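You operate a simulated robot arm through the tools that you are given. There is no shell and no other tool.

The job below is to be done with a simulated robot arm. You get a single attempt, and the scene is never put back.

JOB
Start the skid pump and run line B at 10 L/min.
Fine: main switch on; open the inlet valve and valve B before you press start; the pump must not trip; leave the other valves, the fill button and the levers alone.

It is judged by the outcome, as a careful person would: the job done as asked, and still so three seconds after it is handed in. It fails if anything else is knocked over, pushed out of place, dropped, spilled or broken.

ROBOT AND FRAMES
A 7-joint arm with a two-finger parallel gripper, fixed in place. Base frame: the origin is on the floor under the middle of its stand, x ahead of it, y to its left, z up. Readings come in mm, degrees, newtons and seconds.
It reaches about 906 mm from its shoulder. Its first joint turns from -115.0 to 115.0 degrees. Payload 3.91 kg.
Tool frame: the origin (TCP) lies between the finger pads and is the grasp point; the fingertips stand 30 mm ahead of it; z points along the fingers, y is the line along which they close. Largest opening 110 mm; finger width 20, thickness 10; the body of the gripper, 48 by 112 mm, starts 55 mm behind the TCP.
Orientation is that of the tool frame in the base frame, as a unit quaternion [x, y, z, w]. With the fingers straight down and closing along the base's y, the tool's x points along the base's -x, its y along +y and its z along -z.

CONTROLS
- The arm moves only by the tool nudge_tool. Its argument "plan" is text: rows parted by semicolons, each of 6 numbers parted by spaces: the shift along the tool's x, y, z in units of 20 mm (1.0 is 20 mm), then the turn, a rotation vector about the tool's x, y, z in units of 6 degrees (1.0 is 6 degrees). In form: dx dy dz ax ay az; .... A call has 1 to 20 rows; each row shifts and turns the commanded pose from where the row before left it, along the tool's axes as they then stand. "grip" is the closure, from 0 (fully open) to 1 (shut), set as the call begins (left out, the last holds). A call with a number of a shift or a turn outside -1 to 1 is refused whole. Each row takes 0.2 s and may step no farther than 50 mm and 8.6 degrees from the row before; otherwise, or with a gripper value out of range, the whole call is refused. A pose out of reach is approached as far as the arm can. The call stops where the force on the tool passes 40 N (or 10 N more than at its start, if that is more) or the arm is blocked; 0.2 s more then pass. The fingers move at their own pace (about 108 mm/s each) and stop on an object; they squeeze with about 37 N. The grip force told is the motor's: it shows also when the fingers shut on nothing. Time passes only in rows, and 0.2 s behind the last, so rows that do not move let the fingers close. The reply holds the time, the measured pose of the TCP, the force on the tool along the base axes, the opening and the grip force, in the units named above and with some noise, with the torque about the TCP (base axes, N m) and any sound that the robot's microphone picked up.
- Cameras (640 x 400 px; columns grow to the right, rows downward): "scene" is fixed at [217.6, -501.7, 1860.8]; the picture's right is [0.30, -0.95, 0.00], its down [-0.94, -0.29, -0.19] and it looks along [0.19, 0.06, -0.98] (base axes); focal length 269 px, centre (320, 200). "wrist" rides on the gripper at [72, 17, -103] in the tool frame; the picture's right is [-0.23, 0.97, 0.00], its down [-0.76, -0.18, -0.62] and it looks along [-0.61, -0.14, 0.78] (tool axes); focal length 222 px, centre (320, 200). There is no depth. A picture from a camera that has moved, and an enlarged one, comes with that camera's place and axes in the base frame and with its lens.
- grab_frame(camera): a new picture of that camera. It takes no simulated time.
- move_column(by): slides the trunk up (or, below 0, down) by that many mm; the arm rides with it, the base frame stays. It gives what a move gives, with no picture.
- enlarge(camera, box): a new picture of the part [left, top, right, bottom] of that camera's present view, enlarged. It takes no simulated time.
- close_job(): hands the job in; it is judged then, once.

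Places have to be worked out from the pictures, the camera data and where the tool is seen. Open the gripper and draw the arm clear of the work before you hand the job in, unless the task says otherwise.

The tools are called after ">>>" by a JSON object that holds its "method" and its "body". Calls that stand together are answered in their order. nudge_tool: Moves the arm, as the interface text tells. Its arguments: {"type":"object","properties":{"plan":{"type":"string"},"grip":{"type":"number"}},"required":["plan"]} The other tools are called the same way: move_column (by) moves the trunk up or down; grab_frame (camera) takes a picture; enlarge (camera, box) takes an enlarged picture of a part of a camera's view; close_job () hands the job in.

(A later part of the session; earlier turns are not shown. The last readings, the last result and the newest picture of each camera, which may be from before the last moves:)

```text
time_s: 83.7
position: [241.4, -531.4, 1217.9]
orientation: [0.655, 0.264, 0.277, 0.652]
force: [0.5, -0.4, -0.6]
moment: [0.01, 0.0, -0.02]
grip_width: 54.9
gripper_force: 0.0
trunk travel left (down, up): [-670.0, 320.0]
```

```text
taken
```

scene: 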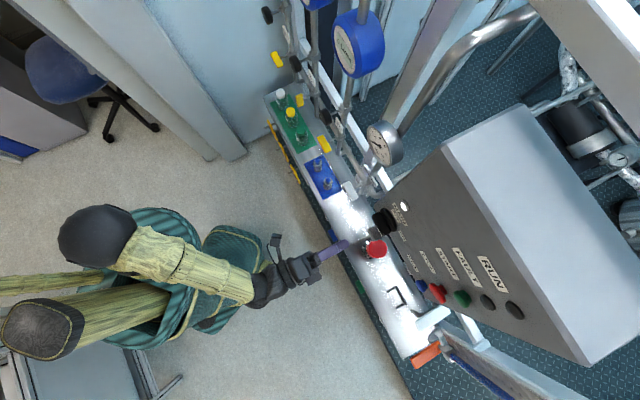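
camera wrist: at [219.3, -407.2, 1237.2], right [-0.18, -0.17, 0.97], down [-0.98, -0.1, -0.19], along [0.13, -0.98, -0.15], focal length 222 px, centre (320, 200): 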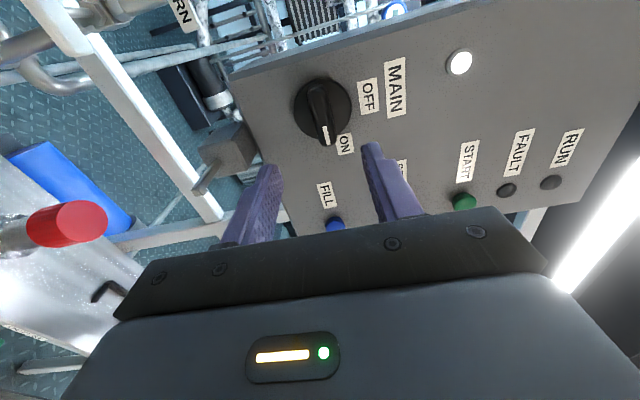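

Main is at ON with the lamp lit and no fault showing. I'll roll the wrist back level, shut the fingers, and raise the trunk to START's height (about z 1385).

>>> {"method": "nudge_tool", "body": {"plan": "0 0 0 0 0 -1; 0 0 0 0 0 -1; 0 0 0 0 0 -1; 0 0 0 0 0 -1; 0 0 0 0 0 -1; 0 0 0 0 0 -1; 0 0 0 0 0 -1; 0 0 0 0 0 -1; 0 0 0 0 0 -1; 0 0 0 0 0 -1; 0 0 0 0 0 -1; 0 0 0 0 0 -1; 0 0 0 0 0 -1; 0 0 0 0 0 -1; 0 0 0 0 0 -1; 0 0 0 0 0 -0.27", "grip": 1}}

>>> {"method": "move_column", "body": {"by": 150}}

>>> {"method": "nudge_tool", "body": {"plan": "0 -1 0 0 0 0; 0 -1 0 0 0 0; 0 -1 0 0 0 0; 0 -1 0 0 0 0; 0 -1 0 0 0 0; 0 -1 0 0 0 0; 0 -1 0 0 0 0; 0 -1 0 0 0 0"}}

>>> {"method": "grab_frame", "body": {"camera": "wrist"}}

>>> {"method": "grab_frame", "body": {"camera": "scene"}}

```text
time_s: 87.1
position: [244.1, -530.8, 1219.6]
orientation: [0.267, 0.654, -0.274, 0.653]
force: [0.2, -0.4, 0.7]
moment: [-0.03, -0.01, -0.01]
grip_width: 0.0
gripper_force: 37.4
trunk travel left (down, up): [-670.0, 320.0]
```

```text
time_s: 88.8
position: [243.5, -530.6, 1370.0]
orientation: [0.267, 0.654, -0.273, 0.653]
force: [-0.8, -0.1, -0.1]
moment: [-0.01, -0.02, 0.03]
grip_width: 0.1
gripper_force: 37.3
trunk travel left (down, up): [-820.0, 170.0]
```

```text
time_s: 90.6
position: [129.7, -641.7, 1372.1]
orientation: [0.267, 0.654, -0.273, 0.653]
force: [0.0, -0.2, 0.3]
moment: [0.0, 0.01, 0.02]
grip_width: 0.0
gripper_force: 37.2
trunk travel left (down, up): [-820.0, 170.0]
```

```text
taken
camera wrist: at [68.2, -557.2, 1298.8], right [0.69, 0.69, 0.22], down [-0.56, 0.32, 0.76], along [0.46, -0.65, 0.61], focal length 222 px, centre (320, 200)
```

wrist: 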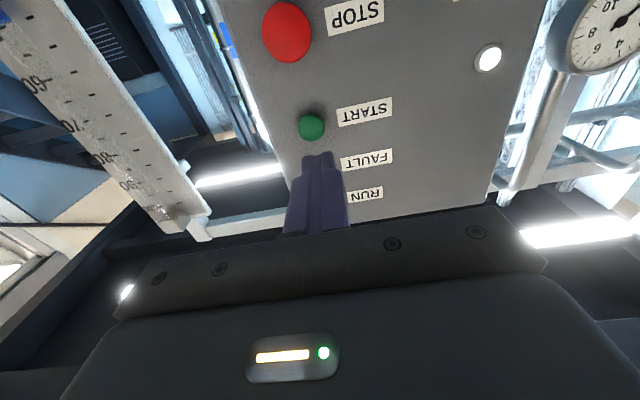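

```text
taken
```

scene: 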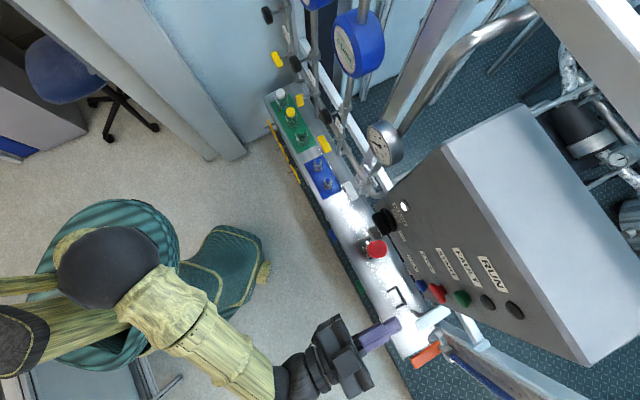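

START is nearly straight ahead. I'll enlarge to fix its centre.

>>> {"method": "enlarge", "body": {"camera": "wrist", "box": [240, 60, 400, 180]}}

```text
3.33 times, centred on (320, 120) of wrist
camera zoom: at [68.2, -557.2, 1298.8], right [0.69, 0.69, 0.22], down [-0.56, 0.32, 0.76], along [0.46, -0.65, 0.61], focal length 740 px, centre (320, 467)
```

zoom: 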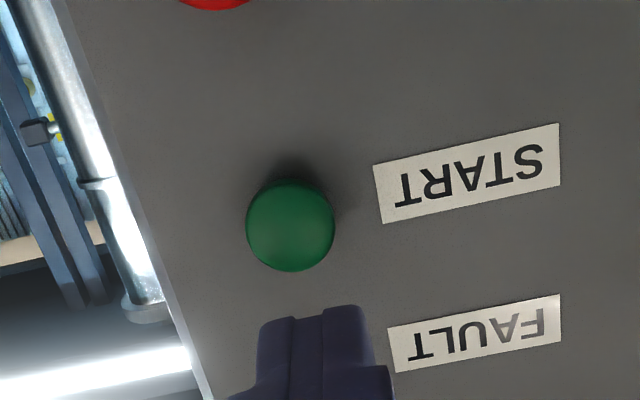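

START's centre is at about lateral -374, z 1384, with its face roughly 680 mm along the approach. I'll line up and come to about 20 mm short of it.

>>> {"method": "nudge_tool", "body": {"plan": "-0.31 -0.31 0 0 0 0; -0.31 -0.3 0 0 0 0; 0 0 1 0 0 0; 0 0 1 0 0 0; 0 0 1 0 0 0; 0 0 1 0 0 0"}}

>>> {"method": "enlarge", "body": {"camera": "wrist", "box": [220, 60, 420, 220]}}

```text
time_s: 92.0
position: [178.1, -708.6, 1385.2]
orientation: [0.267, 0.654, -0.274, 0.653]
force: [0.8, 0.0, 0.2]
moment: [0.02, -0.02, -0.01]
grip_width: 0.1
gripper_force: 37.0
trunk travel left (down, up): [-820.0, 170.0]
```

```text
2.50 times, centred on (320, 140) of wrist
camera zoom: at [116.6, -624.2, 1312.2], right [0.69, 0.69, 0.22], down [-0.56, 0.32, 0.76], along [0.46, -0.65, 0.61], focal length 555 px, centre (320, 350)
```

zoom: 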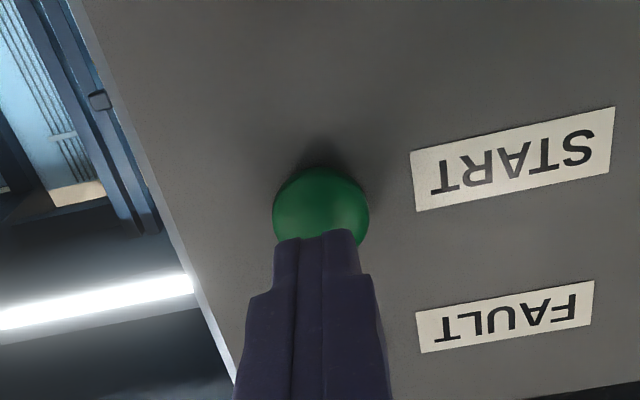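

The fingertip is lined up with START. I'll press in short steps.

>>> {"method": "nudge_tool", "body": {"plan": "0 0 0.8 0 0 0; 0 0 0.4 0 0 0; 0 0 0.2 0 0 0; 0 0 0.1 0 0 0"}}

```text
time_s: 93.0
position: [195.9, -727.9, 1384.9]
orientation: [0.268, 0.654, -0.274, 0.653]
force: [-7.4, 8.8, -3.1]
moment: [0.09, 0.08, 0.0]
grip_width: 0.0
gripper_force: 37.5
trunk travel left (down, up): [-820.0, 170.0]
heard: click
```

A click was heard at about 11 N. I'll retract and look at the lamps and displays.

>>> {"method": "nudge_tool", "body": {"plan": "0 0 -1 0 0 0; 0 0 -1 0 0 0; 0 0 -1 0 0 0; 0 0 -1 0 0 0"}}

>>> {"method": "grab_frame", "body": {"camera": "wrist"}}

>>> {"method": "enlarge", "body": {"camera": "scene", "box": [360, 180, 560, 360]}}

>>> {"method": "enlarge", "body": {"camera": "scene", "box": [240, 0, 440, 170]}}

```text
time_s: 94.0
position: [141.1, -675.9, 1383.1]
orientation: [0.267, 0.654, -0.273, 0.653]
force: [0.7, 0.7, 0.1]
moment: [-0.01, -0.03, 0.03]
grip_width: 0.2
gripper_force: 36.9
trunk travel left (down, up): [-820.0, 170.0]
```

```text
taken
camera wrist: at [79.6, -589.3, 1310.8], right [0.69, 0.69, 0.22], down [-0.56, 0.32, 0.76], along [0.46, -0.65, 0.61], focal length 222 px, centre (320, 200)
```

wrist: 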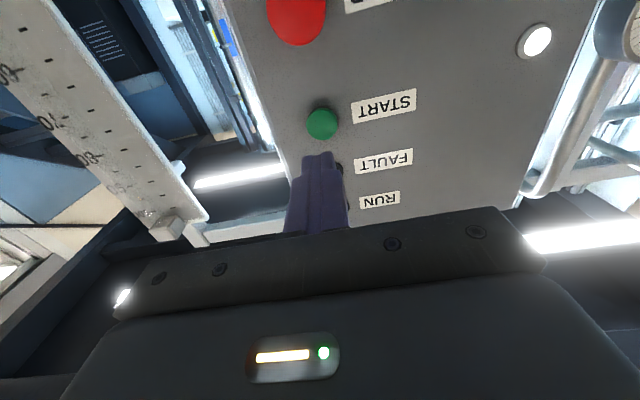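

```text
2.22 times, centred on (460, 270) of scene
camera zoom: at [217.6, -501.7, 1860.8], right [0.3, -0.95, 0.0], down [-0.94, -0.29, -0.19], along [0.19, 0.06, -0.98], focal length 598 px, centre (9, 44)
```

zoom: 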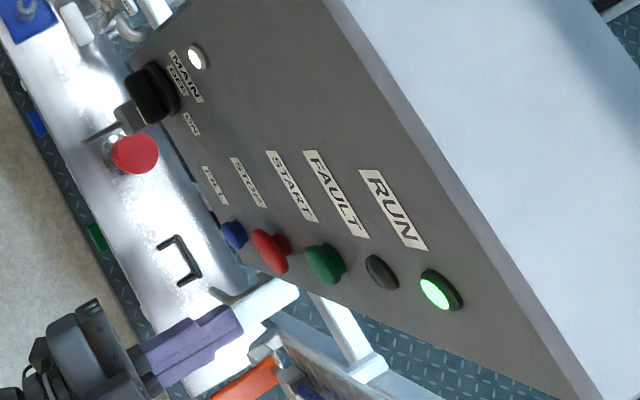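

```text
2.35 times, centred on (340, 85) of scene
camera zoom: at [217.6, -501.7, 1860.8], right [0.3, -0.95, 0.0], down [-0.94, -0.29, -0.19], along [0.19, 0.06, -0.98], focal length 633 px, centre (273, 471)
```

zoom: 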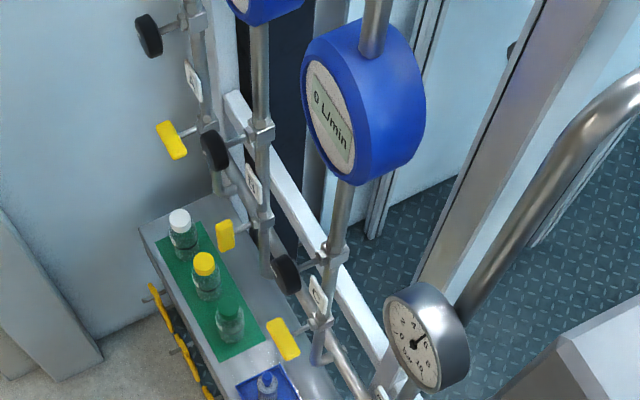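

RUN is lit, FAULT is dark, and the gauge has risen. I'll back off and travel left along the skid to read B's display.

>>> {"method": "nudge_tool", "body": {"plan": "0 1 -1 0 0 0; 0 1 -0.8 0 0 0; 0 1 0 0 0 0; 0 1 0 0 0 0; 0 1 0 0 0 0; 0 1 0 0 0 0; 0 1 0 0 0 0; 0 1 0 0 0 0; 0 1 0 0 0 0; 0 1 0 0 0 0; 0 1 0 0 0 0; 0 1 0 0 0 0; 0 1 0 0 0 0; 0 1 0 0 0 0; 0 1 0 0 0 0; 0 1 0 0 0 0; 0 1 0 0 0 0; 0 1 0 0 0 0"}}

>>> {"method": "grab_frame", "body": {"camera": "wrist"}}

>>> {"method": "grab_frame", "body": {"camera": "scene"}}

```text
time_s: 97.8
position: [373.6, -394.9, 1381.2]
orientation: [0.267, 0.654, -0.273, 0.653]
force: [-0.3, 0.3, 0.8]
moment: [0.0, 0.01, 0.0]
grip_width: 0.0
gripper_force: 37.5
trunk travel left (down, up): [-820.0, 170.0]
```

```text
taken
camera wrist: at [311.6, -310.2, 1309.3], right [0.69, 0.69, 0.22], down [-0.56, 0.32, 0.76], along [0.46, -0.65, 0.61], focal length 222 px, centre (320, 200)
```

wrist: 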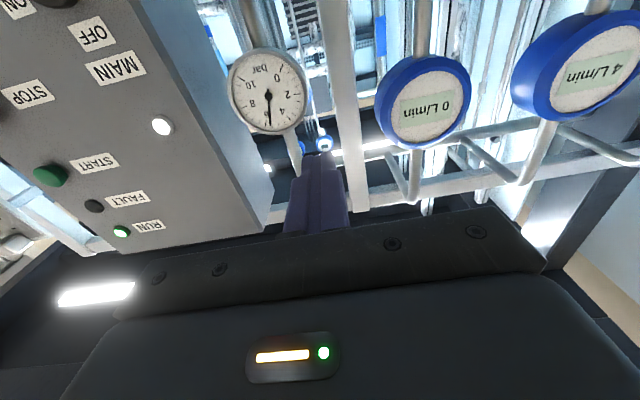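

```text
taken
```

scene: 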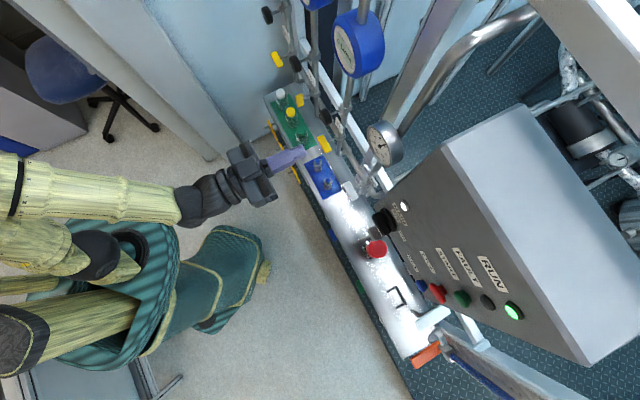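

B reads 4 L/min at about 5 bar, so it needs opening further with its black knob (centre about approach 687, lateral 290, z 1201). I'll lower the trunk and move in front of that knob with the fingers open.

>>> {"method": "move_column", "body": {"by": -180}}

>>> {"method": "nudge_tool", "body": {"plan": "0 1 0 0 0 0.08; 0 1 0 0 0 0; 0 1 0 0 0 0; 0 1 0 0 0 0; 0 1 0 0 0 0; 0 1 0 0 0 0; 0 1 0 0 0 0; 0 1 0 0 0 0; 0 1 0 0 0 0; 0 1 0 0 0 0; 0 1 0 0 0 0; 0 1 0 0 0 0; 0 1 0 0 0 0; 0 1 0 0 0 0; 0 1 0 0 0 0; 0 0.25 0 0 0 0", "grip": 0.35}}

>>> {"method": "grab_frame", "body": {"camera": "wrist"}}

>>> {"method": "enlarge", "body": {"camera": "wrist", "box": [240, 60, 400, 180]}}

>>> {"method": "enlarge", "body": {"camera": "scene", "box": [340, 100, 540, 340]}}

```text
time_s: 99.8
position: [372.6, -395.7, 1202.5]
orientation: [0.269, 0.653, -0.274, 0.653]
force: [-0.8, 0.7, -0.1]
moment: [0.01, 0.01, 0.03]
grip_width: 0.0
gripper_force: 37.1
trunk travel left (down, up): [-640.0, 350.0]
```

```text
time_s: 103.2
position: [589.3, -177.1, 1203.6]
orientation: [0.27, 0.652, -0.271, 0.654]
force: [0.0, -1.2, 0.3]
moment: [-0.03, 0.01, 0.01]
grip_width: 71.3
gripper_force: 0.0
trunk travel left (down, up): [-640.0, 350.0]
```

```text
taken
camera wrist: at [527.2, -92.5, 1130.0], right [0.69, 0.69, 0.23], down [-0.57, 0.32, 0.76], along [0.45, -0.65, 0.61], focal length 222 px, centre (320, 200)
```

wrist: 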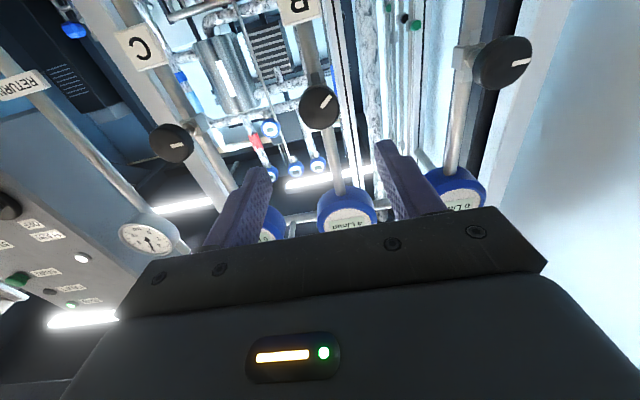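

```text
3.33 times, centred on (320, 120) of wrist
camera zoom: at [527.2, -92.5, 1130.0], right [0.69, 0.69, 0.23], down [-0.57, 0.32, 0.76], along [0.45, -0.65, 0.61], focal length 740 px, centre (320, 467)
```

zoom: 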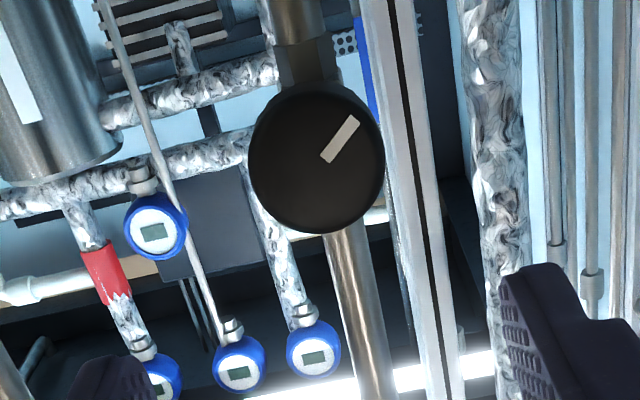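

```text
1.67 times, centred on (440, 220) of scene
camera zoom: at [217.6, -501.7, 1860.8], right [0.3, -0.95, 0.0], down [-0.94, -0.29, -0.19], along [0.19, 0.06, -0.98], focal length 448 px, centre (120, 167)
```

zoom: 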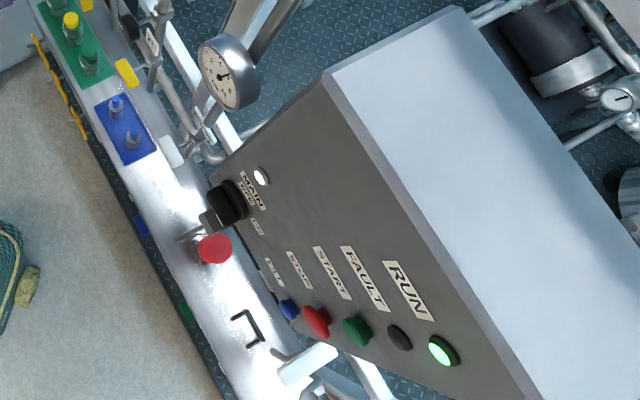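

The display between the fingers still reads 4 L/min and RUN stays lit. I'll advance onto the knob (about 43 mm across) with fingers around it.

>>> {"method": "nudge_tool", "body": {"plan": "0.05 -0.03 1 0 0 0; 0.05 -0.03 1 0 0 0; 0 0 1 0 0 0; 0 0 1 0 0 0"}}

>>> {"method": "grab_frame", "body": {"camera": "wrist"}}

```text
time_s: 104.2
position: [644.2, -237.8, 1199.8]
orientation: [0.269, 0.653, -0.27, 0.654]
force: [-0.5, 0.5, 0.5]
moment: [-0.03, 0.0, 0.02]
grip_width: 71.3
gripper_force: 0.1
trunk travel left (down, up): [-640.0, 350.0]
```

```text
taken
camera wrist: at [583.4, -152.3, 1127.4], right [0.69, 0.69, 0.23], down [-0.57, 0.32, 0.76], along [0.45, -0.65, 0.61], focal length 222 px, centre (320, 200)
```

wrist: 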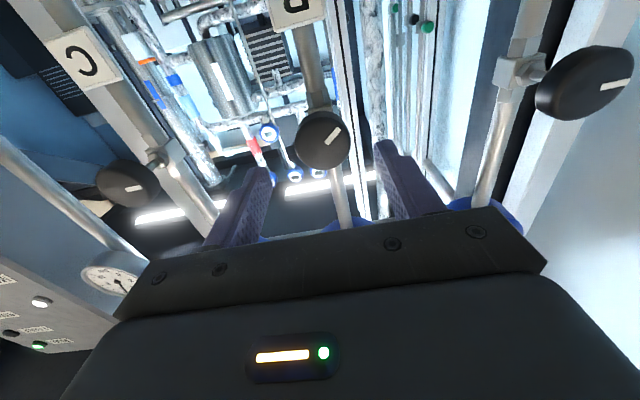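

Alignment is good. I'll go the last 43 mm and close on the knob.

>>> {"method": "nudge_tool", "body": {"plan": "0 0.04 0.72 0 0 0; 0 0 0.72 0 0 0; 0 0 0.72 0 0 0"}}

>>> {"method": "grab_frame", "body": {"camera": "wrist"}}

```text
time_s: 105.0
position: [675.3, -265.5, 1200.1]
orientation: [0.269, 0.653, -0.27, 0.654]
force: [-0.9, -0.6, 0.5]
moment: [-0.03, 0.0, -0.02]
grip_width: 71.7
gripper_force: 0.3
trunk travel left (down, up): [-640.0, 350.0]
```

```text
taken
camera wrist: at [613.7, -180.5, 1127.6], right [0.69, 0.69, 0.23], down [-0.57, 0.32, 0.76], along [0.45, -0.65, 0.61], focal length 222 px, centre (320, 200)
```

wrist: 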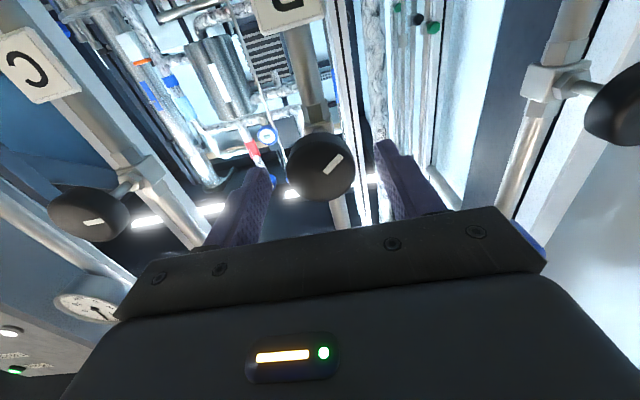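

The knob is centred between the fingers; closing on it.

>>> {"method": "nudge_tool", "body": {"plan": "0 0 0 0 0 0; 0 0 0 0 0 0; 0 0 0 0 0 0", "grip": 1}}

>>> {"method": "enlarge", "body": {"camera": "wrist", "box": [220, 80, 420, 240]}}

```text
time_s: 105.8
position: [675.5, -265.1, 1198.7]
orientation: [0.27, 0.652, -0.271, 0.654]
force: [2.9, 0.7, 2.2]
moment: [0.17, 0.17, -0.21]
grip_width: 43.5
gripper_force: 44.9
trunk travel left (down, up): [-640.0, 350.0]
```

```text
2.50 times, centred on (320, 160) of wrist
camera zoom: at [613.9, -179.9, 1127.8], right [0.69, 0.69, 0.23], down [-0.57, 0.32, 0.76], along [0.45, -0.65, 0.61], focal length 555 px, centre (320, 300)
```

zoom: 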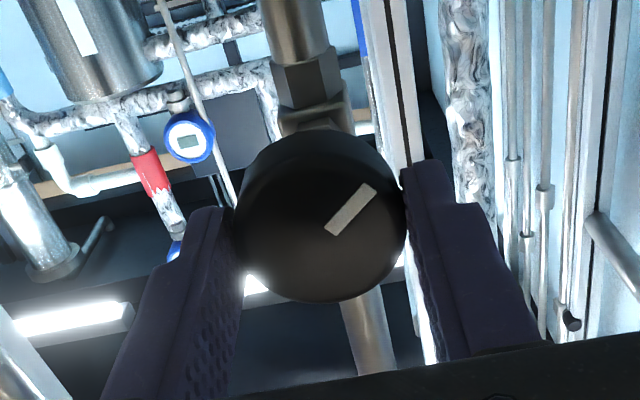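

Firm grip at 43.5 mm. I'll turn it about 10° counter-clockwise and see how the pressure responds on the gauge at the left of the wrist view.

>>> {"method": "nudge_tool", "body": {"plan": "0 0 0 0 0 -0.8; 0 0 0 0 0 -0.8; 0 0 0 0 0 0; 0 0 0 0 0 0"}}

>>> {"method": "grab_frame", "body": {"camera": "wrist"}}

>>> {"method": "enlarge", "body": {"camera": "scene", "box": [350, 110, 420, 180]}}

```text
time_s: 106.8
position: [675.7, -265.6, 1199.3]
orientation: [0.214, 0.673, -0.325, 0.629]
force: [-10.0, 12.6, -10.7]
moment: [-0.21, -0.2, -0.15]
grip_width: 43.8
gripper_force: 44.4
trunk travel left (down, up): [-640.0, 350.0]
```

```text
taken
camera wrist: at [605.1, -188.7, 1126.0], right [0.71, 0.71, 0.06], down [-0.47, 0.41, 0.78], along [0.53, -0.58, 0.62], focal length 222 px, centre (320, 200)
```

wrist: 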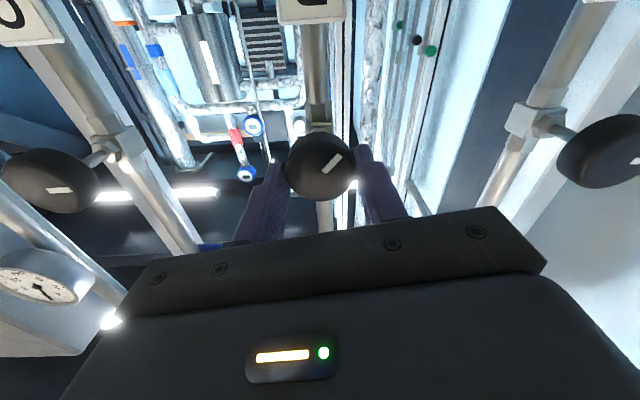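

```text
5.71 times, centred on (385, 145) of scene
camera zoom: at [217.6, -501.7, 1860.8], right [0.3, -0.95, 0.0], down [-0.94, -0.29, -0.19], along [0.19, 0.06, -0.98], focal length 1538 px, centre (-51, 514)
```

zoom: 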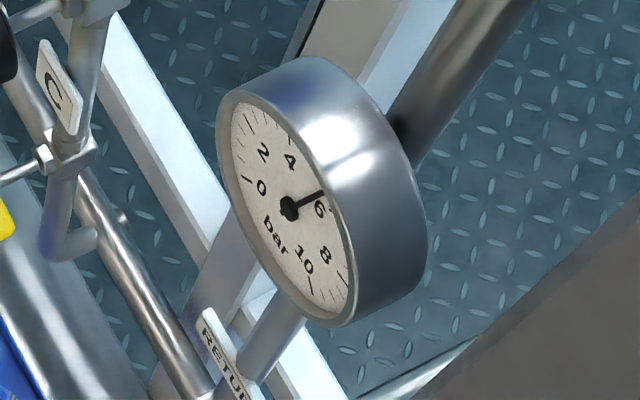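

The gauge has gone up (about 5.8 bar versus about 5 before), so counter-clockwise closes this knob. I'll turn back clockwise past the starting point and re-read.

>>> {"method": "nudge_tool", "body": {"plan": "0 0 0 0 0 0.8; 0 0 0 0 0 0.8; 0 0 0 0 0 0.8; 0 0 0 0 0 0.8; 0 0 0 0 0 0"}}

>>> {"method": "enlarge", "body": {"camera": "scene", "box": [350, 110, 420, 180]}}

>>> {"method": "grab_frame", "body": {"camera": "wrist"}}

```text
time_s: 108.0
position: [674.2, -265.0, 1200.2]
orientation: [0.323, 0.628, -0.215, 0.675]
force: [-11.9, 14.0, -15.5]
moment: [-0.22, -0.29, -0.59]
grip_width: 43.8
gripper_force: 44.9
trunk travel left (down, up): [-640.0, 350.0]
```

```text
5.71 times, centred on (385, 145) of scene
camera zoom: at [217.6, -501.7, 1860.8], right [0.3, -0.95, 0.0], down [-0.94, -0.29, -0.19], along [0.19, 0.06, -0.98], focal length 1538 px, centre (-51, 514)
```

zoom: 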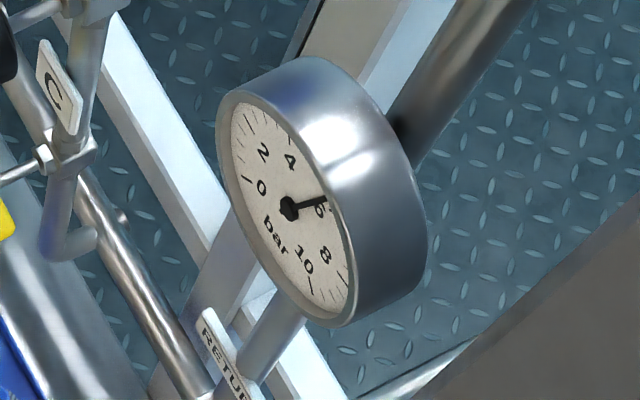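

```text
taken
camera wrist: at [622.4, -171.5, 1131.6], right [0.65, 0.65, 0.39], down [-0.66, 0.23, 0.72], along [0.38, -0.72, 0.58], focal length 222 px, centre (320, 200)
```

wrist: 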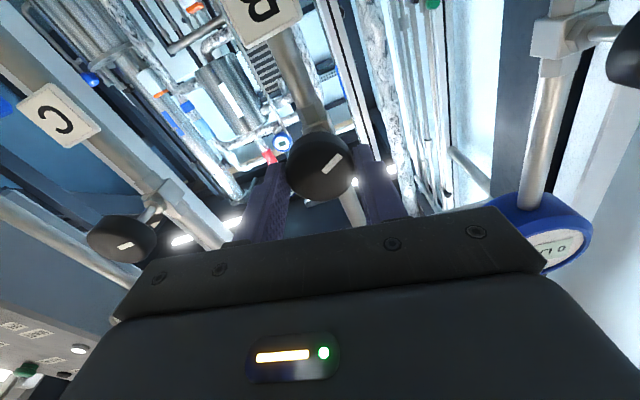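

The gauge is slightly higher still (about 6), so my earlier comparison isn't reliable; I need the flow display. I'll release, back off and read it with the knob at about 10° clockwise from its start.

>>> {"method": "nudge_tool", "body": {"plan": "0 0 0 0 0 0; 0 0 0 0 0 0; 0 0 0 0 0 0", "grip": 0.35}}

>>> {"method": "nudge_tool", "body": {"plan": "0 0 -1 0 0 0; 0 0 -1 0 0 0; 0 0 -1 0 0 0; 0 0 -1 0 0 -0.8; 0 0 -1 0 0 -0.8; 0 0 -1 0 0 0"}}

>>> {"method": "grab_frame", "body": {"camera": "wrist"}}

>>> {"method": "enlarge", "body": {"camera": "wrist", "box": [260, 60, 420, 240]}}

>>> {"method": "enlarge", "body": {"camera": "scene", "box": [350, 110, 420, 180]}}

```text
time_s: 108.8
position: [675.3, -267.1, 1200.3]
orientation: [0.324, 0.627, -0.215, 0.675]
force: [-0.2, 0.9, 0.2]
moment: [0.01, 0.01, 0.0]
grip_width: 71.4
gripper_force: 0.0
trunk travel left (down, up): [-640.0, 350.0]
```

```text
time_s: 110.2
position: [591.2, -182.4, 1199.5]
orientation: [0.27, 0.653, -0.271, 0.654]
force: [0.5, 0.8, -0.1]
moment: [-0.01, -0.02, -0.01]
grip_width: 71.8
gripper_force: 0.1
trunk travel left (down, up): [-640.0, 350.0]
```

```text
taken
camera wrist: at [530.9, -97.2, 1127.4], right [0.69, 0.69, 0.23], down [-0.57, 0.32, 0.76], along [0.45, -0.65, 0.61], focal length 222 px, centre (320, 200)
```

wrist: 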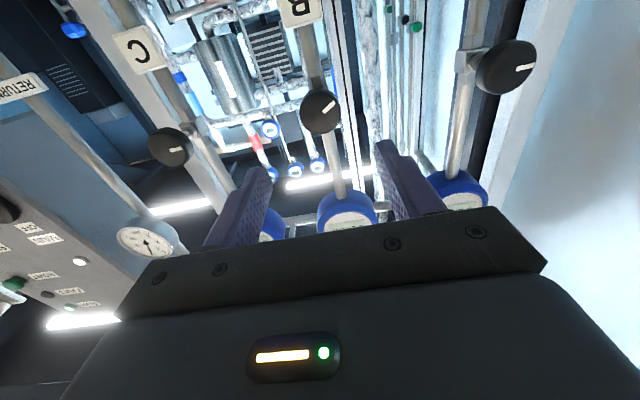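

```text
2.22 times, centred on (340, 150) of wrist
camera zoom: at [530.9, -97.2, 1127.4], right [0.69, 0.69, 0.23], down [-0.57, 0.32, 0.76], along [0.45, -0.65, 0.61], focal length 494 px, centre (276, 311)
```

zoom: 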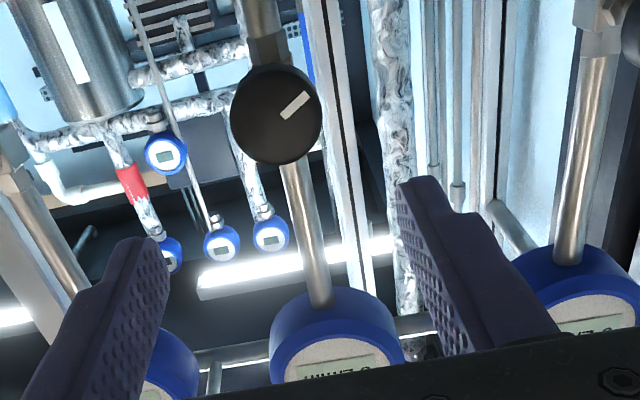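

```text
5.71 times, centred on (385, 145) of scene
camera zoom: at [217.6, -501.7, 1860.8], right [0.3, -0.95, 0.0], down [-0.94, -0.29, -0.19], along [0.19, 0.06, -0.98], focal length 1538 px, centre (-51, 514)
```

zoom: 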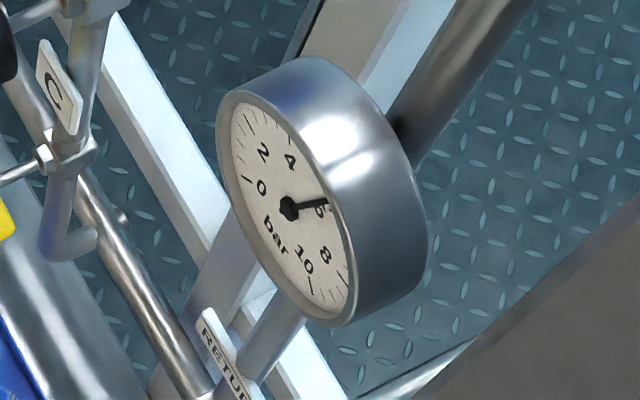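

The display is partly hidden. I'll raise the tool 60 mm to read it.

>>> {"method": "nudge_tool", "body": {"plan": "-1 0 0 0 0 0; -1 0 0 0 0 0; -1 0 0 0 0 0"}}

>>> {"method": "enlarge", "body": {"camera": "wrist", "box": [260, 60, 420, 240]}}

```text
time_s: 111.0
position: [592.3, -181.3, 1258.0]
orientation: [0.27, 0.653, -0.271, 0.654]
force: [-0.1, 0.2, -1.1]
moment: [0.04, -0.02, -0.01]
grip_width: 71.5
gripper_force: 0.1
trunk travel left (down, up): [-640.0, 350.0]
```

```text
2.22 times, centred on (340, 150) of wrist
camera zoom: at [530.1, -96.4, 1186.9], right [0.69, 0.69, 0.23], down [-0.57, 0.32, 0.76], along [0.45, -0.65, 0.61], focal length 494 px, centre (276, 311)
```

zoom: 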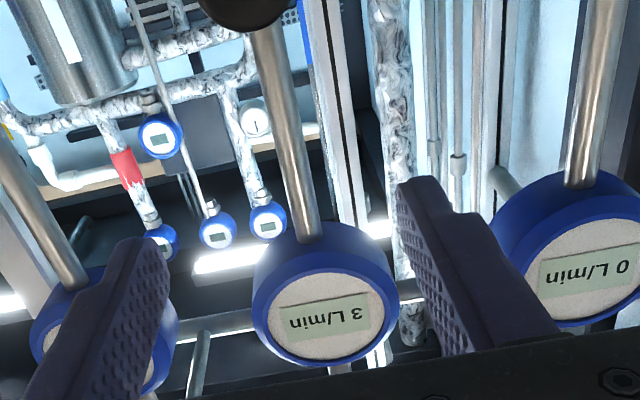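

It reads 3 L/min now, so clockwise closes and counter-clockwise opens. I'll go back to the knob with the wrist pre-rolled +48° so I have travel to turn it counter-clockwise.

>>> {"method": "nudge_tool", "body": {"plan": "1 0 0 0 0 0; 1 0 0 0 0 0; 1 0 0 0 0 0; 0 0 0 0 0 1; 0 0 0 0 0 1; 0 0 0 0 0 1; 0 0 0 0 0 1; 0 0 0 0 0 1; 0 0 0 0 0 1; 0 0 0 0 0 1; 0 0 0 0 0 1; 0 0 1 0 0 0; 0 0 1 0 0 0; 0 0 1 0 0 0; 0 0 1 0 0 0; 0 0 1 0 0 0; 0 0 1 0 0 0"}}

>>> {"method": "grab_frame", "body": {"camera": "wrist"}}

```text
time_s: 114.6
position: [674.7, -266.1, 1200.3]
orientation: [0.513, 0.486, 0.018, 0.708]
force: [0.1, 0.3, -0.4]
moment: [-0.01, 0.01, 0.01]
grip_width: 71.6
gripper_force: 0.0
trunk travel left (down, up): [-640.0, 350.0]
```

```text
taken
camera wrist: at [647.5, -146.9, 1164.4], right [0.34, 0.34, 0.88], down [-0.93, -0.04, 0.38], along [0.17, -0.94, 0.3], focal length 222 px, centre (320, 200)
```

wrist: 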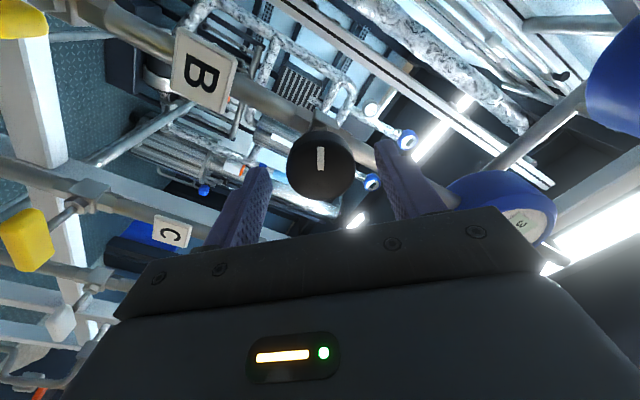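

Conveniently, B's display digit ("3") is visible at this roll. I'll close on the knob and turn counter-clockwise about 19°, reading as I go.

>>> {"method": "nudge_tool", "body": {"plan": "0 0 0 0 0 0; 0 0 0 0 0 0; 0 0 0 0 0 0", "grip": 1}}

>>> {"method": "nudge_tool", "body": {"plan": "0 0 0 0 0 -0.8; 0 0 0 0 0 -0.8; 0 0 0 0 0 -0.8; 0 0 0 0 0 -0.8; 0 0 0 0 0 0; 0 0 0 0 0 0"}}

>>> {"method": "grab_frame", "body": {"camera": "wrist"}}

>>> {"method": "enlarge", "body": {"camera": "scene", "box": [350, 110, 420, 180]}}

```text
time_s: 115.4
position: [675.1, -265.9, 1199.9]
orientation: [0.511, 0.486, 0.019, 0.708]
force: [10.9, -4.8, 6.4]
moment: [-0.24, -0.3, -1.11]
grip_width: 43.4
gripper_force: 44.4
trunk travel left (down, up): [-640.0, 350.0]
```

```text
time_s: 116.8
position: [675.6, -265.4, 1200.7]
orientation: [0.423, 0.565, -0.1, 0.701]
force: [8.0, 1.8, 12.5]
moment: [0.22, 0.21, 0.49]
grip_width: 43.6
gripper_force: 45.0
trunk travel left (down, up): [-640.0, 350.0]
```

```text
taken
camera wrist: at [636.6, -157.2, 1145.6], right [0.52, 0.53, 0.67], down [-0.81, 0.07, 0.58], along [0.26, -0.85, 0.47], focal length 222 px, centre (320, 200)
```

wrist: 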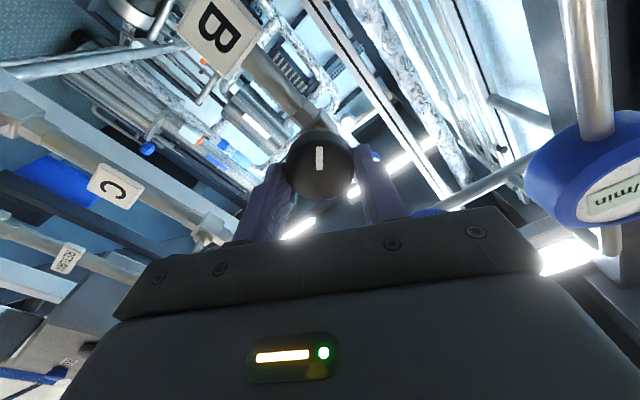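

```text
5.71 times, centred on (385, 145) of scene
camera zoom: at [217.6, -501.7, 1860.8], right [0.3, -0.95, 0.0], down [-0.94, -0.29, -0.19], along [0.19, 0.06, -0.98], focal length 1538 px, centre (-51, 514)
```

zoom: 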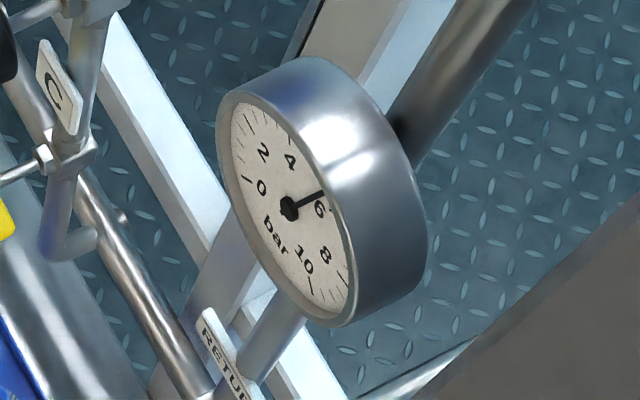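

The gauge tracks the knob (lower pressure when turned counter-clockwise). I'll continue another 29° counter-clockwise.

>>> {"method": "nudge_tool", "body": {"plan": "0 0 0 0 0 -0.8; 0 0 0 0 0 -0.8; 0 0 0 0 0 -0.8; 0 0 0 0 0 0"}}

>>> {"method": "nudge_tool", "body": {"plan": "0 0 0 0 0 -0.8; 0 0 0 0 0 -0.8; 0 0 0 0 0 -0.8; 0 0 0 0 0 0"}}

>>> {"method": "enlarge", "body": {"camera": "scene", "box": [350, 110, 420, 180]}}

>>> {"method": "grab_frame", "body": {"camera": "wrist"}}

```text
time_s: 117.8
position: [675.3, -265.7, 1201.5]
orientation: [0.349, 0.613, -0.187, 0.684]
force: [1.5, 9.8, 11.7]
moment: [0.12, 0.15, -0.07]
grip_width: 43.4
gripper_force: 45.3
trunk travel left (down, up): [-640.0, 350.0]
```

```text
time_s: 118.8
position: [675.1, -264.5, 1200.6]
orientation: [0.269, 0.652, -0.271, 0.654]
force: [5.1, 9.4, 13.0]
moment: [-0.16, -0.14, 0.28]
grip_width: 43.5
gripper_force: 45.4
trunk travel left (down, up): [-640.0, 350.0]
```

```text
5.71 times, centred on (385, 145) of scene
camera zoom: at [217.6, -501.7, 1860.8], right [0.3, -0.95, 0.0], down [-0.94, -0.29, -0.19], along [0.19, 0.06, -0.98], focal length 1538 px, centre (-51, 514)
```

zoom: 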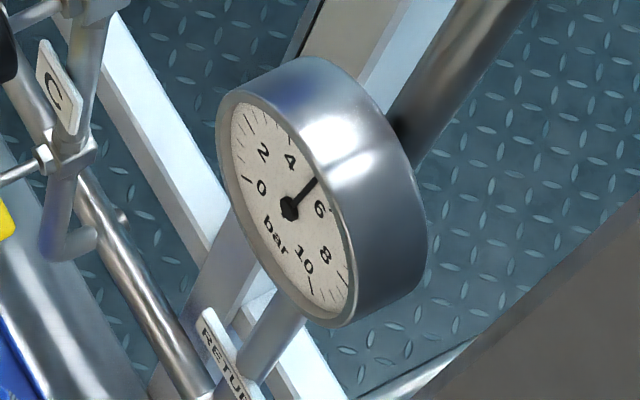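

```text
taken
camera wrist: at [613.8, -180.1, 1128.4], right [0.69, 0.69, 0.23], down [-0.57, 0.32, 0.76], along [0.45, -0.65, 0.61], focal length 222 px, centre (320, 200)
```

wrist: 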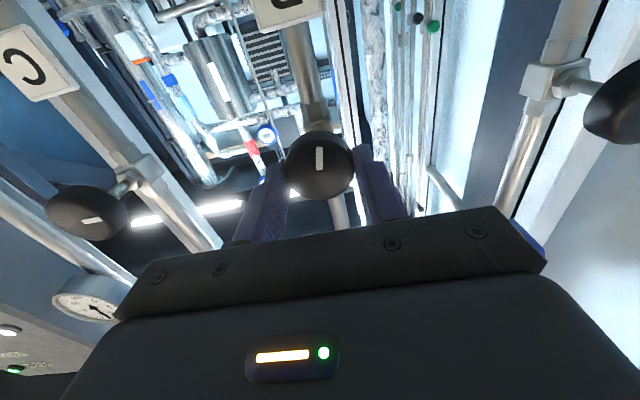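

Pressure is down to about 5.3 bar. I'll open the fingers, roll back +48° around the knob without touching it, and read the display.

>>> {"method": "nudge_tool", "body": {"plan": "0 0 0 0 0 0; 0 0 0 0 0 0; 0 0 0 0 0 0; 0 0 0 0 0 1; 0 0 0 0 0 1; 0 0 0 0 0 1; 0 0 0 0 0 1; 0 0 0 0 0 1; 0 0 0 0 0 1; 0 0 0 0 0 1; 0 0 0 0 0 1", "grip": 0.35}}

>>> {"method": "enlarge", "body": {"camera": "wrist", "box": [440, 140, 600, 260]}}

>>> {"method": "grab_frame", "body": {"camera": "wrist"}}

```text
time_s: 121.2
position: [676.2, -266.8, 1199.6]
orientation: [0.513, 0.486, 0.02, 0.708]
force: [0.5, 0.2, 0.0]
moment: [-0.02, -0.01, -0.06]
grip_width: 71.6
gripper_force: 0.0
trunk travel left (down, up): [-640.0, 350.0]
```

```text
3.33 times, centred on (520, 200) of wrist
camera zoom: at [648.8, -147.9, 1164.4], right [0.34, 0.34, 0.88], down [-0.93, -0.04, 0.37], along [0.17, -0.94, 0.3], focal length 740 px, centre (-347, 200)
```

zoom: 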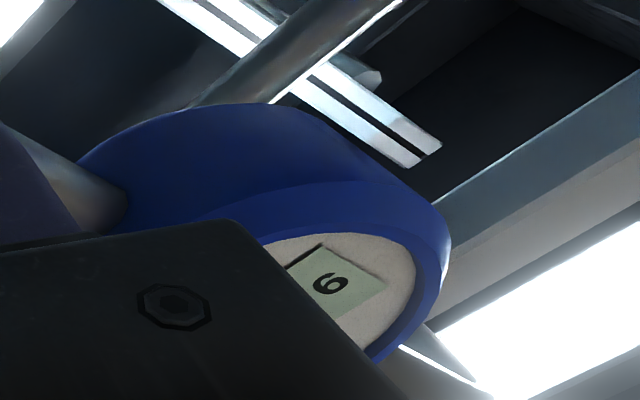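

```text
taken
camera wrist: at [648.8, -147.9, 1164.4], right [0.34, 0.34, 0.88], down [-0.93, -0.04, 0.37], along [0.17, -0.94, 0.3], focal length 222 px, centre (320, 200)
```

wrist: 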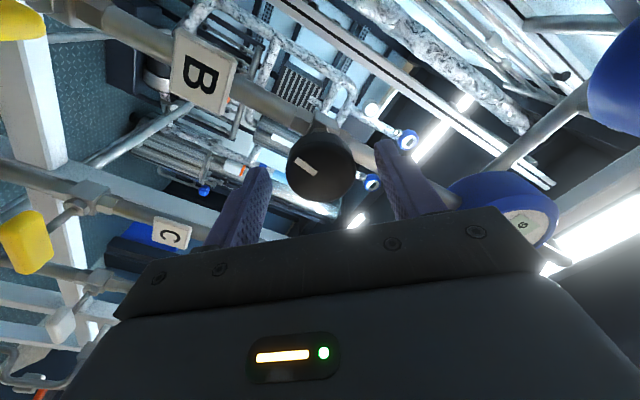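

The digit is visible but rotated; it's a 6 or a 9. I'll enlarge more.

>>> {"method": "enlarge", "body": {"camera": "wrist", "box": [500, 205, 548, 240]}}

```text
11.43 times, centred on (524, 222) of wrist
camera zoom: at [648.8, -147.9, 1164.4], right [0.34, 0.34, 0.88], down [-0.93, -0.04, 0.37], along [0.17, -0.94, 0.3], focal length 2538 px, centre (-2011, -57)
```

zoom: 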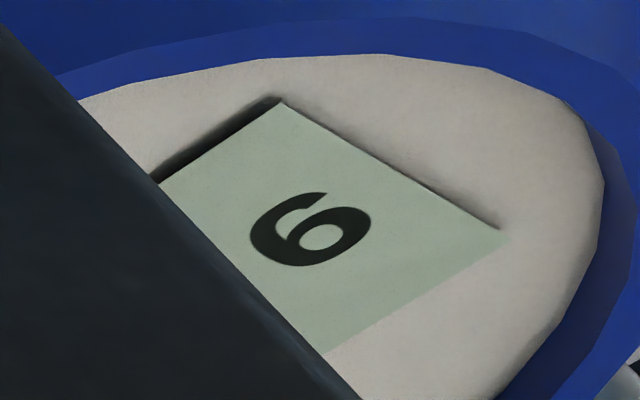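

Working out the text direction (up is right-and-down in this view), the loop is at the top: it reads 9 L/min. About 8° more counter-clockwise should give 10. I'll roll 12° further, regrip, and then turn in small steps while reading the display.

>>> {"method": "nudge_tool", "body": {"plan": "0 0 0 0 0 1; 0 0 0 0 0 1"}}

>>> {"method": "enlarge", "body": {"camera": "wrist", "box": [440, 140, 600, 260]}}

>>> {"method": "nudge_tool", "body": {"plan": "0 0 0 0 0 0; 0 0 0 0 0 0; 0 0 0 0 0 0", "grip": 1}}

>>> {"method": "enlarge", "body": {"camera": "wrist", "box": [480, 160, 580, 235]}}

```text
time_s: 121.8
position: [675.8, -267.2, 1199.7]
orientation: [0.56, 0.43, 0.092, 0.702]
force: [-0.9, 0.0, -0.1]
moment: [-0.01, -0.02, 0.02]
grip_width: 71.7
gripper_force: 0.0
trunk travel left (down, up): [-640.0, 350.0]
```

```text
3.33 times, centred on (520, 200) of wrist
camera zoom: at [652.4, -142.9, 1177.8], right [0.2, 0.21, 0.96], down [-0.97, -0.09, 0.23], along [0.13, -0.97, 0.18], focal length 740 px, centre (-347, 200)
```

zoom: 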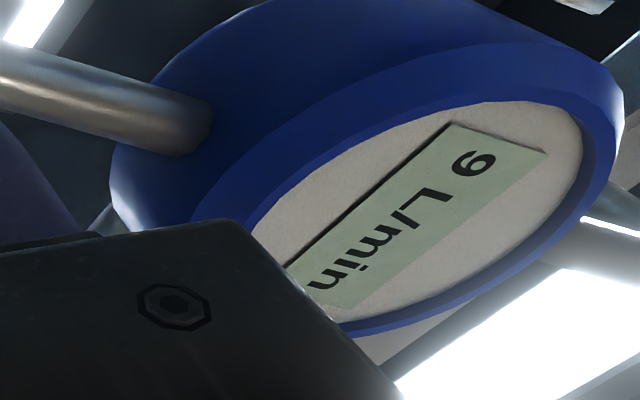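

```text
time_s: 122.6
position: [675.7, -266.3, 1199.7]
orientation: [0.559, 0.43, 0.093, 0.702]
force: [7.0, -0.8, 9.8]
moment: [0.05, -0.02, 0.03]
grip_width: 43.5
gripper_force: 44.9
trunk travel left (down, up): [-640.0, 350.0]
```

```text
5.33 times, centred on (530, 198) of wrist
camera zoom: at [652.7, -142.5, 1178.6], right [0.2, 0.21, 0.96], down [-0.97, -0.09, 0.22], along [0.13, -0.97, 0.18], focal length 1185 px, centre (-800, 213)
```

zoom: 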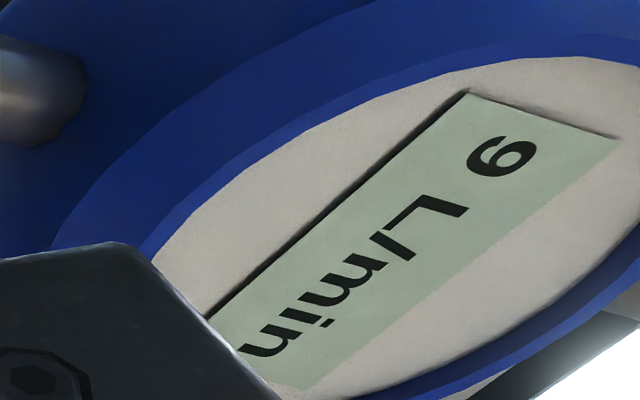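

At this roll the whole display is readable: 9 L/min. I'll turn counter-clockwise in 3–4° steps and read.

>>> {"method": "nudge_tool", "body": {"plan": "0 0 0 0 0 -0.6; 0 0 0 0 0 0; 0 0 0 0 0 0"}}

>>> {"method": "enlarge", "body": {"camera": "wrist", "box": [480, 160, 580, 235]}}

>>> {"method": "nudge_tool", "body": {"plan": "0 0 0 0 0 -0.6; 0 0 0 0 0 0; 0 0 0 0 0 0"}}

>>> {"method": "enlarge", "body": {"camera": "wrist", "box": [480, 160, 580, 235]}}

```text
time_s: 123.4
position: [676.4, -265.9, 1199.6]
orientation: [0.545, 0.447, 0.071, 0.705]
force: [10.7, -2.7, 18.9]
moment: [0.24, 0.24, 0.66]
grip_width: 43.5
gripper_force: 45.1
trunk travel left (down, up): [-640.0, 350.0]
```

```text
5.33 times, centred on (530, 198) of wrist
camera zoom: at [651.6, -143.6, 1174.1], right [0.24, 0.25, 0.94], down [-0.96, -0.08, 0.27], along [0.14, -0.96, 0.22], focal length 1185 px, centre (-800, 213)
```

zoom: 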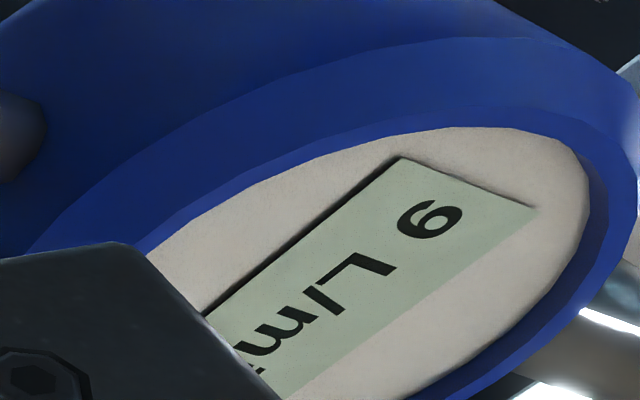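

```text
time_s: 124.2
position: [674.9, -266.8, 1199.8]
orientation: [0.531, 0.464, 0.049, 0.707]
force: [13.5, -1.3, 21.4]
moment: [-0.12, -0.13, 0.1]
grip_width: 43.4
gripper_force: 45.3
trunk travel left (down, up): [-640.0, 350.0]
```

```text
5.33 times, centred on (530, 198) of wrist
camera zoom: at [650.6, -144.8, 1169.7], right [0.29, 0.29, 0.91], down [-0.95, -0.06, 0.32], along [0.15, -0.95, 0.26], focal length 1185 px, centre (-800, 213)
```

zoom: 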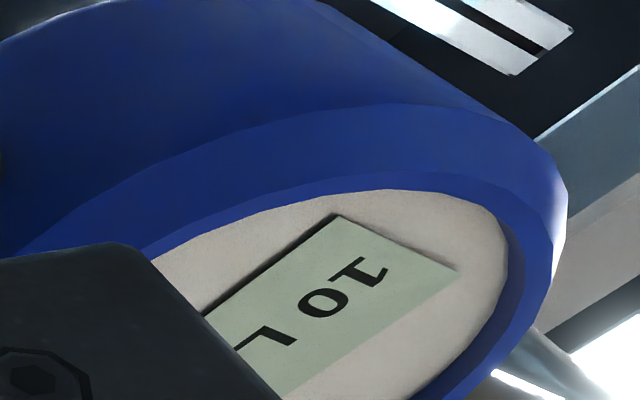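

It now reads 10 L/min, just past the 9→10 change. I'll turn about 2° more to sit in the middle of the 10 reading, with a small shift to relieve side force.

>>> {"method": "nudge_tool", "body": {"plan": "0 0 0 0 0 -0.35; 0 0 0 0 0 0; 0 0 0 0 0 0; 0 0 0 0 0 0"}}

>>> {"method": "enlarge", "body": {"camera": "wrist", "box": [480, 160, 580, 235]}}

>>> {"method": "enlarge", "body": {"camera": "scene", "box": [340, 100, 540, 340]}}

```text
time_s: 125.2
position: [675.9, -265.7, 1199.8]
orientation: [0.523, 0.474, 0.035, 0.708]
force: [14.6, -0.5, 21.4]
moment: [-0.45, -0.45, -0.36]
grip_width: 43.5
gripper_force: 45.1
trunk travel left (down, up): [-640.0, 350.0]
```

```text
5.33 times, centred on (530, 198) of wrist
camera zoom: at [649.7, -145.6, 1167.3], right [0.31, 0.32, 0.9], down [-0.94, -0.06, 0.34], along [0.16, -0.95, 0.28], focal length 1185 px, centre (-800, 213)
```

zoom: 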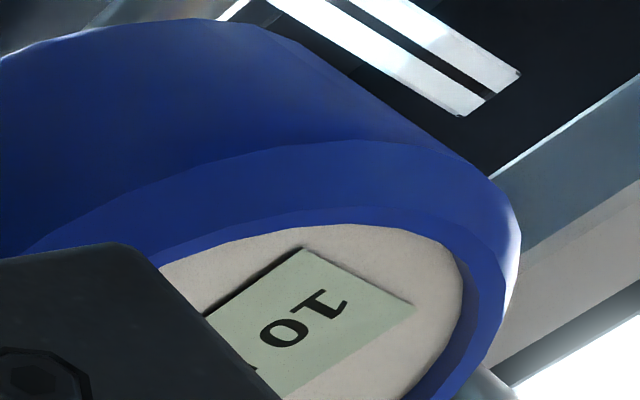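

```text
1.67 times, centred on (440, 220) of scene
camera zoom: at [217.6, -501.7, 1860.8], right [0.3, -0.95, 0.0], down [-0.94, -0.29, -0.19], along [0.19, 0.06, -0.98], focal length 448 px, centre (120, 167)
```

zoom: 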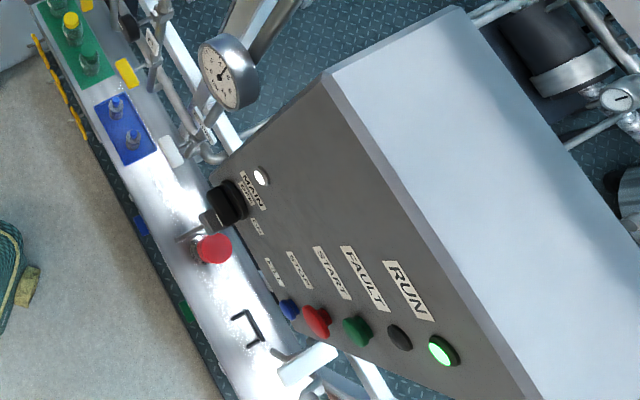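

It reads 10 L/min and RUN is lit with FAULT dark. I'll release the knob and read again from the same place before backing off.

>>> {"method": "nudge_tool", "body": {"plan": "0 0 0 0 0 0; 0 0 0 0 0 0; 0 0 0 0 0 0; 0 0 0 0 0 0", "grip": 0.35}}

>>> {"method": "enlarge", "body": {"camera": "wrist", "box": [480, 160, 580, 235]}}

>>> {"method": "nudge_tool", "body": {"plan": "0 0 -1 0 0 0; 0 0 -1 0 0 0; 0 0 -1 0 0 0; 0 0 -1 0 0 -1; 0 0 -1 0 0 -1; 0 0 -1 0 0 -1; 0 0 -1 0 0 -1; 0 0 0 0 0 -1; 0 0 0 0 0 -1; 0 0 0 0 0 -1; 0 0 0 0 0 -1; 0 0 0 0 0 -0.45; -1 0 0 0 0 0; -1 0 0 0 0 0; -1 0 0 0 0 0"}}

>>> {"method": "grab_frame", "body": {"camera": "wrist"}}

>>> {"method": "enlarge", "body": {"camera": "wrist", "box": [260, 60, 420, 240]}}

```text
time_s: 126.2
position: [675.7, -266.7, 1198.5]
orientation: [0.524, 0.474, 0.035, 0.707]
force: [-0.3, 0.7, 0.3]
moment: [0.0, 0.01, -0.01]
grip_width: 71.3
gripper_force: 0.0
trunk travel left (down, up): [-640.0, 350.0]
```

```text
5.33 times, centred on (530, 198) of wrist
camera zoom: at [649.6, -146.5, 1166.7], right [0.31, 0.31, 0.9], down [-0.94, -0.06, 0.34], along [0.16, -0.95, 0.28], focal length 1185 px, centre (-800, 213)
```

zoom: 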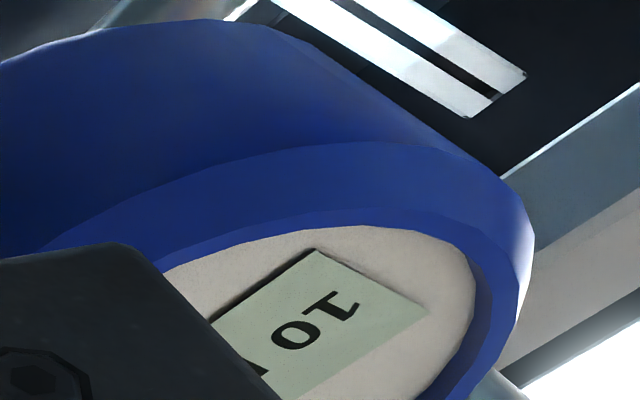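

```text
time_s: 129.4
position: [578.1, -167.0, 1258.3]
orientation: [0.269, 0.653, -0.27, 0.654]
force: [-0.1, -0.5, 0.3]
moment: [-0.01, 0.03, 0.02]
grip_width: 71.6
gripper_force: 0.2
trunk travel left (down, up): [-640.0, 350.0]
```

```text
taken
camera wrist: at [516.2, -82.3, 1186.2], right [0.69, 0.69, 0.23], down [-0.57, 0.32, 0.76], along [0.45, -0.65, 0.61], focal length 222 px, centre (320, 200)
```

wrist: 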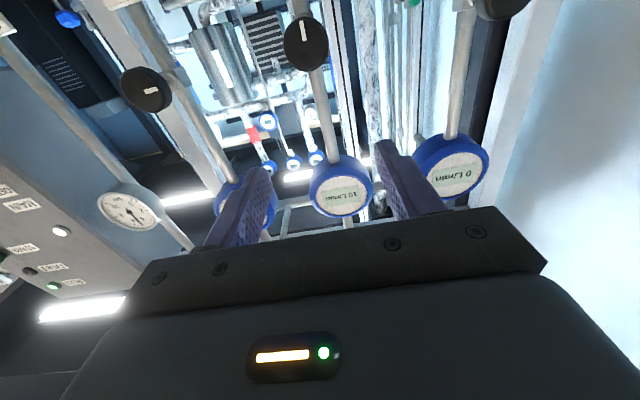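

```text
2.22 times, centred on (340, 150) of wrist
camera zoom: at [516.2, -82.3, 1186.2], right [0.69, 0.69, 0.23], down [-0.57, 0.32, 0.76], along [0.45, -0.65, 0.61], focal length 494 px, centre (276, 311)
```

zoom: 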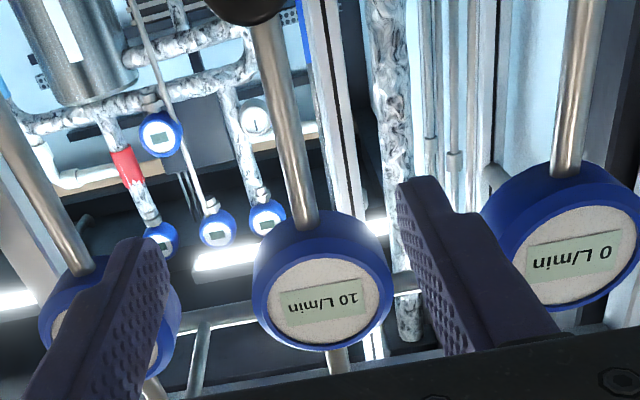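

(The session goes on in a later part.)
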